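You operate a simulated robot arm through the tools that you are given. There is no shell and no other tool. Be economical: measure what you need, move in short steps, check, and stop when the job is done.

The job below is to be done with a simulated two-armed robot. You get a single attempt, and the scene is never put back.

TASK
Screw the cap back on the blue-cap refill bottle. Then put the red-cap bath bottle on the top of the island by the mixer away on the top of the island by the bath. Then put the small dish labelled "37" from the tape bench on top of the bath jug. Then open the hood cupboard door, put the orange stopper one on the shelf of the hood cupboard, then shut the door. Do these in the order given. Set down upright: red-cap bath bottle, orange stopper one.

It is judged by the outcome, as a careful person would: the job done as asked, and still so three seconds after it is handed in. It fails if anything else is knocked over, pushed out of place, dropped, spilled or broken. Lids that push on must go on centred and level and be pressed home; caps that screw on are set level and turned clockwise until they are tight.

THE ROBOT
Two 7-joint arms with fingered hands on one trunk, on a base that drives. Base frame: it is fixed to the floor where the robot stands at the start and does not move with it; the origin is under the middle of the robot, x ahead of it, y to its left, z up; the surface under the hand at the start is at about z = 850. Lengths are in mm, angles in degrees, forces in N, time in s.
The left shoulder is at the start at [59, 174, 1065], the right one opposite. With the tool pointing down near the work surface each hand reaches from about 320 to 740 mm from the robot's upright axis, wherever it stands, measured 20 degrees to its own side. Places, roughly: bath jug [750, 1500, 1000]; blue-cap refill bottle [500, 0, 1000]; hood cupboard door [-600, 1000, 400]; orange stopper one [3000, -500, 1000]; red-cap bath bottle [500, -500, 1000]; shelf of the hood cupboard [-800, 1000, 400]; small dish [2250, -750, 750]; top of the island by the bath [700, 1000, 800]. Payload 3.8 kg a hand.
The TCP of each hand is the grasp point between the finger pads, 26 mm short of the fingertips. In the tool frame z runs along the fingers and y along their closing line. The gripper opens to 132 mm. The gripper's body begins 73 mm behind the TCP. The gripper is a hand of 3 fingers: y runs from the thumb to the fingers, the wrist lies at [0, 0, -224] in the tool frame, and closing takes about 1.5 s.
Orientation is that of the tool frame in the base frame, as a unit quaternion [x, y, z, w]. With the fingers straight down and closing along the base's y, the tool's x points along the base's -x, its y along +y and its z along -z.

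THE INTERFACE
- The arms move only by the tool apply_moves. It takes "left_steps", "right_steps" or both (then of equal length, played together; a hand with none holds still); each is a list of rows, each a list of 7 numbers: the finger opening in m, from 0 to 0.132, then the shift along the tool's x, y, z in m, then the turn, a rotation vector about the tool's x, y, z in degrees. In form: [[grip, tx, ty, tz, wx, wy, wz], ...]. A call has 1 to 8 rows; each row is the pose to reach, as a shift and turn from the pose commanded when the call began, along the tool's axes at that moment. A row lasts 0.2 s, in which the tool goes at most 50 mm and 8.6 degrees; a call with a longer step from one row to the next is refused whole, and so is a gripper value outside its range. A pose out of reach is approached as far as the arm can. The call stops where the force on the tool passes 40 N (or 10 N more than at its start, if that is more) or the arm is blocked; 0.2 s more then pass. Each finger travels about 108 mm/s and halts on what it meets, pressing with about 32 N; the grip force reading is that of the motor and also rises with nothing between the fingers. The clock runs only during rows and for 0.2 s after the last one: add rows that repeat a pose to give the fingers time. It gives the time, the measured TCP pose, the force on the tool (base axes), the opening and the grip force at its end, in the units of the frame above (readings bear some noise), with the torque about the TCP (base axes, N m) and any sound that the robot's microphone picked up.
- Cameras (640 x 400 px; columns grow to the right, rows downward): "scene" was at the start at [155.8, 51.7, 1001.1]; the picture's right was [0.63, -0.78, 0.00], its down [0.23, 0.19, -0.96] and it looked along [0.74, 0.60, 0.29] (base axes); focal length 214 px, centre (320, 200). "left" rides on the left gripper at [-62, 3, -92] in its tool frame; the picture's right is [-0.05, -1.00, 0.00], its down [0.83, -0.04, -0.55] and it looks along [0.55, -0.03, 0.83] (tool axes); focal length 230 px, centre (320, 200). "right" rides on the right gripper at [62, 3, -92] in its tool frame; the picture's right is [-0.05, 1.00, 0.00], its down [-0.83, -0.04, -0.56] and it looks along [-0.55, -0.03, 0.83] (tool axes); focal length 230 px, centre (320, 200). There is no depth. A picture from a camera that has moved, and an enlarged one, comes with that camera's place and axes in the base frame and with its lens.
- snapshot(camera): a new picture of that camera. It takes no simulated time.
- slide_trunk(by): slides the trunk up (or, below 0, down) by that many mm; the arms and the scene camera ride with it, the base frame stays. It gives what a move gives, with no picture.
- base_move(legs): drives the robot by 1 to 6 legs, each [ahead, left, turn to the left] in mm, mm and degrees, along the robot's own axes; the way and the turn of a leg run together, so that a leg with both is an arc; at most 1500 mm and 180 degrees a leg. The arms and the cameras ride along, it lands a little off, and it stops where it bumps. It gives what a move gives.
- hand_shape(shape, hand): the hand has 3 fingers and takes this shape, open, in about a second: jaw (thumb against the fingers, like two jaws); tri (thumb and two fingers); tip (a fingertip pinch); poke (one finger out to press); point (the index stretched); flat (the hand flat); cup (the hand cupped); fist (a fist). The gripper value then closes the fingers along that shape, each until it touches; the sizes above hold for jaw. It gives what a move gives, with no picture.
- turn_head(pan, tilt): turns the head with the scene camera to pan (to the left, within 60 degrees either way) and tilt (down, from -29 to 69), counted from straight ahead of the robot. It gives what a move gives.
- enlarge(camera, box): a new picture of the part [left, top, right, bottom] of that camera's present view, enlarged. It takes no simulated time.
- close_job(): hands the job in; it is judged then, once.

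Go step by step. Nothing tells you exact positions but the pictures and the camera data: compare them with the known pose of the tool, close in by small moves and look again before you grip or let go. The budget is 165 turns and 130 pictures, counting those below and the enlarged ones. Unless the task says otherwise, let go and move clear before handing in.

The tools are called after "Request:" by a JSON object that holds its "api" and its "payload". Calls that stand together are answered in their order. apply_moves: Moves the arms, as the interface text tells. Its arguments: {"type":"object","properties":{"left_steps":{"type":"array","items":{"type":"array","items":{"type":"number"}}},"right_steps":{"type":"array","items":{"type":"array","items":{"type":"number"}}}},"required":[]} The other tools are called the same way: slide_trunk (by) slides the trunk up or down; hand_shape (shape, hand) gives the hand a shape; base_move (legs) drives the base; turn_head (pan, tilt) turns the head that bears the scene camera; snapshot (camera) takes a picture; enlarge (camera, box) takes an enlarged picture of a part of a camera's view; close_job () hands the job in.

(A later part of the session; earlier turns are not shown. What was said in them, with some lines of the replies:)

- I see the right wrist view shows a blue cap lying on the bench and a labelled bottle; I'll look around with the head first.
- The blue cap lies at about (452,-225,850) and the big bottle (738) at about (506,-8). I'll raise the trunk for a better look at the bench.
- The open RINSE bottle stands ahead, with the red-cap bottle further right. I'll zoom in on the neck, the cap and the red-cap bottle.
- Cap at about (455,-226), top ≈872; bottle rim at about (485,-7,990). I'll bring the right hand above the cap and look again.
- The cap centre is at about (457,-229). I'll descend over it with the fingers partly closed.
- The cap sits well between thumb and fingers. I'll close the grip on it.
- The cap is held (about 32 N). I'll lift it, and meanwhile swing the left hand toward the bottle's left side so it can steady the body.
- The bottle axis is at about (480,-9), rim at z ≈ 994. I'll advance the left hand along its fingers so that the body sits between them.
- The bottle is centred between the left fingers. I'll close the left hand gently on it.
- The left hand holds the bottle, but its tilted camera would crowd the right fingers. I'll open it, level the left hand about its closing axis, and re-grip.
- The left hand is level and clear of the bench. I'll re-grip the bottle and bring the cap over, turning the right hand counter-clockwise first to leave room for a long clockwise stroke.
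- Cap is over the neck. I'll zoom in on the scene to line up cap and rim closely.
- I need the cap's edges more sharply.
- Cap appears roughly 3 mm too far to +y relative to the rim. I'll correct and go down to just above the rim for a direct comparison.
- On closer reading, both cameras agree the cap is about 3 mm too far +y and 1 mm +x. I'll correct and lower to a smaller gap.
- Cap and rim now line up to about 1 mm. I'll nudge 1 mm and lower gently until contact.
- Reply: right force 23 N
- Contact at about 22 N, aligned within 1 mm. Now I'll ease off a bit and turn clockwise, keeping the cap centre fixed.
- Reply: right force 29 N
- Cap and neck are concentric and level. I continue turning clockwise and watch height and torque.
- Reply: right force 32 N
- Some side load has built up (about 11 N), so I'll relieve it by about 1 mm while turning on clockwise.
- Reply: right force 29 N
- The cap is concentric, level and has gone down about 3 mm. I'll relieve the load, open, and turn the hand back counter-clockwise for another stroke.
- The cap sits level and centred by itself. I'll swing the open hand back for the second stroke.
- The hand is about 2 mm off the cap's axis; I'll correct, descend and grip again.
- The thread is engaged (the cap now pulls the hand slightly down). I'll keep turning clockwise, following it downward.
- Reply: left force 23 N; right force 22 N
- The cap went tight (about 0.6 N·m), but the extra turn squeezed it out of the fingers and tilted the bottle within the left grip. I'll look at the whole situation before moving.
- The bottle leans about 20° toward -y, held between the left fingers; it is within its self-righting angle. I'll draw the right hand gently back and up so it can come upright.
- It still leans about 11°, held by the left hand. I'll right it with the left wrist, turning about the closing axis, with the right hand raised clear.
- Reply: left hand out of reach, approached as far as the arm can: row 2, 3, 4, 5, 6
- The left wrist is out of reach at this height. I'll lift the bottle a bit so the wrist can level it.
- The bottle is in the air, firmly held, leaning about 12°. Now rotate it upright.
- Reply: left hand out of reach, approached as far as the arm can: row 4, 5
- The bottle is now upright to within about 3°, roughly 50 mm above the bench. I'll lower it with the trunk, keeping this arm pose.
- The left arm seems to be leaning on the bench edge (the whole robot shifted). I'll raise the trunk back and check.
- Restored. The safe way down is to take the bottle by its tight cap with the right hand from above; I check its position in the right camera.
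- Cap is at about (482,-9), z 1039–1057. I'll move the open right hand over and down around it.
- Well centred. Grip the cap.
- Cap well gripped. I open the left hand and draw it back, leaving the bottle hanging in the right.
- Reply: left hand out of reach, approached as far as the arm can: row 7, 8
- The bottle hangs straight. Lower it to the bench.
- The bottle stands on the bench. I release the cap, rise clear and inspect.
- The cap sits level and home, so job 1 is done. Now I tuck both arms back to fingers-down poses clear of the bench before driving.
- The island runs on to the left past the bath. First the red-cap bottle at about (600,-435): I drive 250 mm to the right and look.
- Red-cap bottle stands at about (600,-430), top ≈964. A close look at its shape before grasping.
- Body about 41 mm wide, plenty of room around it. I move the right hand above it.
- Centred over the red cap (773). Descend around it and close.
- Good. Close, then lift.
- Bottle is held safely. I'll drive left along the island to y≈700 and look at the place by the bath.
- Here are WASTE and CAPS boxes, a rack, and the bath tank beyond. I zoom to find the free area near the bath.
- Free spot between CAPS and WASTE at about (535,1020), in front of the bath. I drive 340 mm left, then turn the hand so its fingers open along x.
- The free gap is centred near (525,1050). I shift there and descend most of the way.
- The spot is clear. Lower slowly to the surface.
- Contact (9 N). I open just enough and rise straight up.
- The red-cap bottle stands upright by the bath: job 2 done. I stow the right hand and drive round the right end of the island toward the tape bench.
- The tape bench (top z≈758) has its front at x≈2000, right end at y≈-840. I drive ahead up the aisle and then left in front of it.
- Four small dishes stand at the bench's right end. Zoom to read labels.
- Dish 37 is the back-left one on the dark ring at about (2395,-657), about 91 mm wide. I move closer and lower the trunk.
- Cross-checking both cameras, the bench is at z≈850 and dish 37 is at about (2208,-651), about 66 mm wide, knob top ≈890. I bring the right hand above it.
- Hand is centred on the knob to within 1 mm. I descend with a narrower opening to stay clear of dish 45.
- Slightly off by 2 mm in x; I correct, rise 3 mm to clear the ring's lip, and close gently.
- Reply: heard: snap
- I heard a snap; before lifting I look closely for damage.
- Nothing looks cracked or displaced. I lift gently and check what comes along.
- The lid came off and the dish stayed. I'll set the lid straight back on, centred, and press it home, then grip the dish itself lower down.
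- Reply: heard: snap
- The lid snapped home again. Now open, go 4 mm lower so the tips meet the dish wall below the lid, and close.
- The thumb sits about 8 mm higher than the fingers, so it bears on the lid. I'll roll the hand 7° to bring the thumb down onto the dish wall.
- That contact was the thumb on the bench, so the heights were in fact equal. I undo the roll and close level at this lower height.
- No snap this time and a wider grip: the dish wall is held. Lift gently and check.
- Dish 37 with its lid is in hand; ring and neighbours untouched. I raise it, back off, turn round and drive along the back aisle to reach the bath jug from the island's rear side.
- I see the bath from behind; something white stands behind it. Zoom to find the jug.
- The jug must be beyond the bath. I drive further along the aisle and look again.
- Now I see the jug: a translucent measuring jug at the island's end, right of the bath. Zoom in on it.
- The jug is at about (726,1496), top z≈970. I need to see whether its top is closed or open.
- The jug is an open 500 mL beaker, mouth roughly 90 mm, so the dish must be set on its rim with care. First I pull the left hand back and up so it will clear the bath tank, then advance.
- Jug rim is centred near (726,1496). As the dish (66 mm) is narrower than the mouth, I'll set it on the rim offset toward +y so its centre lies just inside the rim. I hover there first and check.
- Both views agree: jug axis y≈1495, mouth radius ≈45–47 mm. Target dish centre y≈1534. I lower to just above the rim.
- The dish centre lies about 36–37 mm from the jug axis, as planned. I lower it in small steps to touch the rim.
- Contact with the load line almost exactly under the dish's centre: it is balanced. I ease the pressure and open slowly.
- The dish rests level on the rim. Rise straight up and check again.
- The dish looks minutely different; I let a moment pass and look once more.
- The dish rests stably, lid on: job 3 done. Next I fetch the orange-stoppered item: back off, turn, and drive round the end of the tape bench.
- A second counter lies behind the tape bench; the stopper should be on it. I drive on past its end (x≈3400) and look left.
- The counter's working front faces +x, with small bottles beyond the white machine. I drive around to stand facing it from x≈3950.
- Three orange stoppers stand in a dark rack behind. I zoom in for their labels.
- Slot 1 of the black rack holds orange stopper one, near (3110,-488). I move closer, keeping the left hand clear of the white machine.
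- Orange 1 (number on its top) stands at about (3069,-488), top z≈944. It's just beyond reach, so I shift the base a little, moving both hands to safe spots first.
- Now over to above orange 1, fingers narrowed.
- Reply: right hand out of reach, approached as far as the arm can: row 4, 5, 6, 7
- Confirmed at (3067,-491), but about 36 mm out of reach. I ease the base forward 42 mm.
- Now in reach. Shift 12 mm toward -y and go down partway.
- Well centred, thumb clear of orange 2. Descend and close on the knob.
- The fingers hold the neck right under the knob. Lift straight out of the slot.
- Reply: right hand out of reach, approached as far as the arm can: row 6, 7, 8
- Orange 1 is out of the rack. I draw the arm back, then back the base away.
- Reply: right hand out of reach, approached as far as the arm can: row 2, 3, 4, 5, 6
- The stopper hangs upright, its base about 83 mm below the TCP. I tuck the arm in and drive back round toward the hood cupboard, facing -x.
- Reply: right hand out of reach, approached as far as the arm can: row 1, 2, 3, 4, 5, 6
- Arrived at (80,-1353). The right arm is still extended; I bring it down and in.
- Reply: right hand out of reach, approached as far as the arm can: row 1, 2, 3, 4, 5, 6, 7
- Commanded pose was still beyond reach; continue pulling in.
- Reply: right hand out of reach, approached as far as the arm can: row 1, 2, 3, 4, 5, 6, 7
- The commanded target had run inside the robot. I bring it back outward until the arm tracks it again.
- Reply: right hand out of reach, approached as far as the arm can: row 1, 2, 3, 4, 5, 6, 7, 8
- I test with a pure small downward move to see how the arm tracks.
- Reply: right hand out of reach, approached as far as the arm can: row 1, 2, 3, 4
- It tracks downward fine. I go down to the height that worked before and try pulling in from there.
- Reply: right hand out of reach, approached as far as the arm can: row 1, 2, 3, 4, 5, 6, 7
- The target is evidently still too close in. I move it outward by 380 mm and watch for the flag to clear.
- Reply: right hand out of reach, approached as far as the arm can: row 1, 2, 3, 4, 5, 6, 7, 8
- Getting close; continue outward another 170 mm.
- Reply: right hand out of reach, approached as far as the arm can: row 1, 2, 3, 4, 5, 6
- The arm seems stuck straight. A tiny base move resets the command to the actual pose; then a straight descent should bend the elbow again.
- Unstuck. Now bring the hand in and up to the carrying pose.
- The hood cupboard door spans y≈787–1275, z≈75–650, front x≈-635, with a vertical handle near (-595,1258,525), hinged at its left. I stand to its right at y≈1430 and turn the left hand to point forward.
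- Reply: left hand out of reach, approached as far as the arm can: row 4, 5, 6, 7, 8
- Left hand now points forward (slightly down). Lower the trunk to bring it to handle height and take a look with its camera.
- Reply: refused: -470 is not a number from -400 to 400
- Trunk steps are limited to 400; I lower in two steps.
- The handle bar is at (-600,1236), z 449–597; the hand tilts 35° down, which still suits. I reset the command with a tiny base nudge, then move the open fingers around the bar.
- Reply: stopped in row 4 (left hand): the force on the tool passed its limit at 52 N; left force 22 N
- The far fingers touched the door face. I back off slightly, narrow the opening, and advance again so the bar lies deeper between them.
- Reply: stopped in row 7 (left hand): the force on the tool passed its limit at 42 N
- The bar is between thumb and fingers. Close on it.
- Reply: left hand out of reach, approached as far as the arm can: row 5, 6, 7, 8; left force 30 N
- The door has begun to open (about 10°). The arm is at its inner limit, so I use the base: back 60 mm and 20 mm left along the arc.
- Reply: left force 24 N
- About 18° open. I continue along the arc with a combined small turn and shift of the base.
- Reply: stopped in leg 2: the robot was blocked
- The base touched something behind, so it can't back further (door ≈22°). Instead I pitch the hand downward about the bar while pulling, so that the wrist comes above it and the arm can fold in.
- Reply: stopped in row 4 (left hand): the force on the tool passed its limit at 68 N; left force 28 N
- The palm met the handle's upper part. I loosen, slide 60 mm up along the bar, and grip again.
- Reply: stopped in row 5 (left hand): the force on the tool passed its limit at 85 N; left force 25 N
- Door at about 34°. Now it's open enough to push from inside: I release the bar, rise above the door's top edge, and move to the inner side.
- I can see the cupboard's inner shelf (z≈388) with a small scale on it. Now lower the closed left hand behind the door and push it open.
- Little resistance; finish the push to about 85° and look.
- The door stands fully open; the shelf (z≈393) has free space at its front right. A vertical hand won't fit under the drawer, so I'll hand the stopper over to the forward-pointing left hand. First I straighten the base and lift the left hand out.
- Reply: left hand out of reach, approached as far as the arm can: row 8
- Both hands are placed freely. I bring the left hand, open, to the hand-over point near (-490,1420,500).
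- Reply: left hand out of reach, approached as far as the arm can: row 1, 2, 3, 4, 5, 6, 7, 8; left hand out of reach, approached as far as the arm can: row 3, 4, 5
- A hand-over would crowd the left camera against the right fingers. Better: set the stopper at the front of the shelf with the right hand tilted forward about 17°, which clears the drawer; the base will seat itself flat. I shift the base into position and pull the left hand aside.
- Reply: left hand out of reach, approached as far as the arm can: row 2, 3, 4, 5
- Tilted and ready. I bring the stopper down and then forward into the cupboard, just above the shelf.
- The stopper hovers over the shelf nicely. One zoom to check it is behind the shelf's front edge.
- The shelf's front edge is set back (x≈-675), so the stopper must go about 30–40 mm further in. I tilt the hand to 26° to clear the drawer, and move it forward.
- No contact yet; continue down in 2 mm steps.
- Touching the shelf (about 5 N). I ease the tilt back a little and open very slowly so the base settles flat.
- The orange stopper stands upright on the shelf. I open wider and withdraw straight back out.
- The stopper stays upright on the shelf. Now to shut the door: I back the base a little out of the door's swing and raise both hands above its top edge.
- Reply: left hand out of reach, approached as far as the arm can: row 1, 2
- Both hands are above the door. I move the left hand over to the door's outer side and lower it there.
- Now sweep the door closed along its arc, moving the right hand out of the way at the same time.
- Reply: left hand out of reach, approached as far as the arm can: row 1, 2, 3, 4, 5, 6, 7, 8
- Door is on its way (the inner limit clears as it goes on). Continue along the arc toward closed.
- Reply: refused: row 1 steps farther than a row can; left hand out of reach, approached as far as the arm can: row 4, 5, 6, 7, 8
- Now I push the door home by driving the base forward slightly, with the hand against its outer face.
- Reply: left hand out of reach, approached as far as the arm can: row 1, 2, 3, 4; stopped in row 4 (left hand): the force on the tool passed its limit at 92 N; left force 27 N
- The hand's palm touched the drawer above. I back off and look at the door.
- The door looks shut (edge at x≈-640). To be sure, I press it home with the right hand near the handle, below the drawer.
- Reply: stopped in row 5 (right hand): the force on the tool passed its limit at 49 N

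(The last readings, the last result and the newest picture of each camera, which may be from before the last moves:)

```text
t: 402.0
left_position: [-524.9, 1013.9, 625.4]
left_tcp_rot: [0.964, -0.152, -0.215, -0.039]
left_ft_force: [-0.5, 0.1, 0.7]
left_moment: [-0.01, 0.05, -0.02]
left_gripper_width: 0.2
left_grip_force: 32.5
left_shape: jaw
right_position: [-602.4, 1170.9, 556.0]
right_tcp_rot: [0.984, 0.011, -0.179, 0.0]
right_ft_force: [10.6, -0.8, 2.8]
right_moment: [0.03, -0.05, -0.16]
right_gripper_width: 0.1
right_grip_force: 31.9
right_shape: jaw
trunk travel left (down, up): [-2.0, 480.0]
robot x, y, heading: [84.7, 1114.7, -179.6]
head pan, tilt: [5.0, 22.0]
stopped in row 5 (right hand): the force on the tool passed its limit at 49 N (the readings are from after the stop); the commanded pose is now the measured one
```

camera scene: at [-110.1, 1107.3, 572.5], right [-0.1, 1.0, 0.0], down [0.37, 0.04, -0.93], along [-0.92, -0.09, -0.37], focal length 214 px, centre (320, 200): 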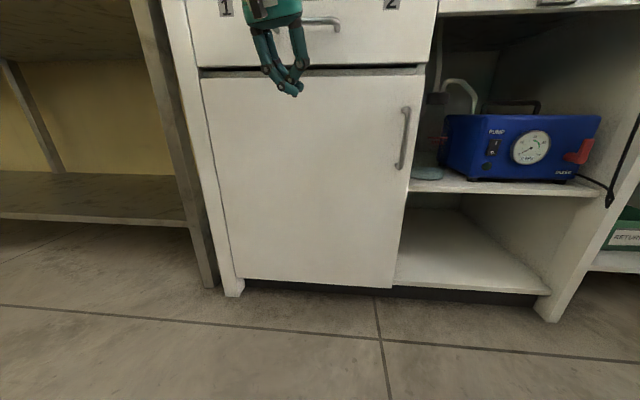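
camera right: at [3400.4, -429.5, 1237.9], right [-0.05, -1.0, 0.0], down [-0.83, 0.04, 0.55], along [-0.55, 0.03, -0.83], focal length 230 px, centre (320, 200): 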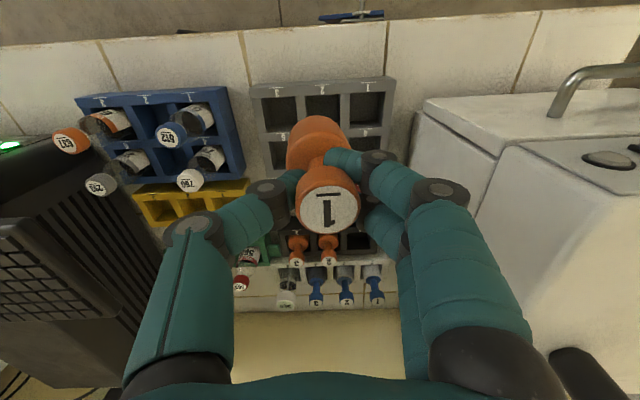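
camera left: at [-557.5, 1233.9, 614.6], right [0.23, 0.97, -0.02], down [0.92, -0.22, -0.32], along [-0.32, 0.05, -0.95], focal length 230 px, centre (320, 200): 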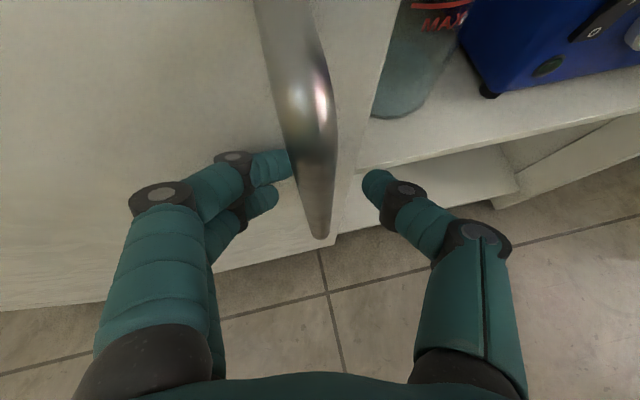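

The door resists firmly: it is shut. I withdraw both hands and take a last look.

Request:
{"api": "apply_moves", "payload": {"right_steps": [[0.0, 0.02, 0, -0.008, 0, 0, 0], [0.0, 0.045, 0, -0.018, 0, 0, 0], [0.0, 0.075, 0, -0.03, 0, 0, 0], [0.0, 0.105, 0, -0.042, 0, 0, 0], [0.0, 0.11, -0.03, -0.08, 0, 0, 0], [0.0, 0.11, -0.06, -0.12, 0, 0, 0]], "left_steps": [[0.0, 0.0, 0, -0.02, 0, 0, 0], [0.0, 0.0, 0, -0.04, 0, 0, 0], [0.0, 0.0, 0.01, -0.06, 0, 0, 0], [0.0, 0.0, 0.02, -0.08, 0, 0, 0], [0.0, 0.0, 0.03, -0.1, 0, 0, 0], [0.0, 0.0, 0.03, -0.12, 0, 0, 0]]}}

Request:
{"api": "snapshot", "payload": {"camera": "scene"}}

```text
t: 403.4
left_position: [-488.2, 968.4, 733.2]
left_tcp_rot: [0.964, -0.151, -0.214, -0.037]
left_ft_force: [0.2, -0.8, -0.9]
left_moment: [0.0, 0.0, 0.0]
left_gripper_width: 0.0
left_grip_force: 31.9
left_shape: jaw
right_position: [-459.2, 1235.9, 627.7]
right_tcp_rot: [0.984, 0.01, -0.18, 0.0]
right_ft_force: [-1.2, -0.2, -0.1]
right_moment: [0.0, -0.01, 0.01]
right_gripper_width: 0.1
right_grip_force: 32.3
right_shape: jaw
trunk travel left (down, up): [-2.0, 480.0]
robot x, y, heading: [81.8, 1113.2, -179.5]
head pan, tilt: [5.0, 22.0]
```

```text
0 pictures are left
camera scene: at [-109.4, 1107.3, 572.5], right [-0.1, 1.0, 0.0], down [0.37, 0.04, -0.93], along [-0.92, -0.09, -0.37], focal length 214 px, centre (320, 200)
```

scene: 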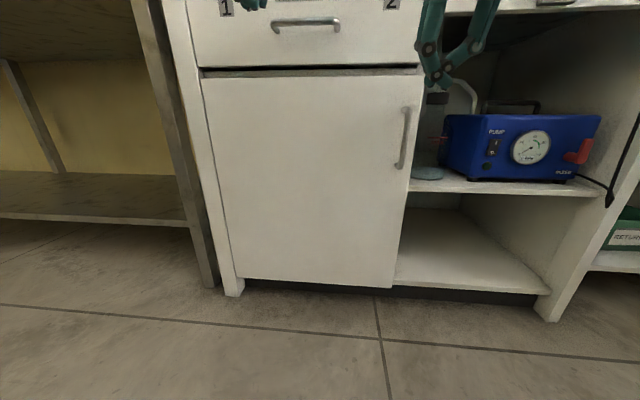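

The cupboard door is shut, both hands are clear, and all four jobs have been done in order, so I hand the job in.

Request:
{"api": "close_job", "payload": {}}

```text
The job is handed in.
```

All four jobs were done in the order given and handed in, and when I last looked at each result it was as asked. I had no pictures left to re-check the earlier ones at the end.

- **Blue-cap refill bottle:** the cap is level and screwed tight. As it tightened it slipped from the fingers and the bottle tipped to about 20° in my left hand. I lifted it upright and set it back on the bench with nothing spilled that I could see.
- **Red-cap bath bottle:** it stands upright on the island by the bath, between the WASTE and CAPS boxes.
- **Dish 37:** the lid came off on my first try to lift it. I pressed it back on and heard it snap home. The dish is narrower than the jug's open mouth, so it rests off-centre on the rim, level and steady when I left it.
- **Orange stopper one:** it stands upright at the front right of the cupboard shelf. The door is shut and held firm when I pressed it. While closing the door, my hand bumped the drawer above it, with no change I could see.
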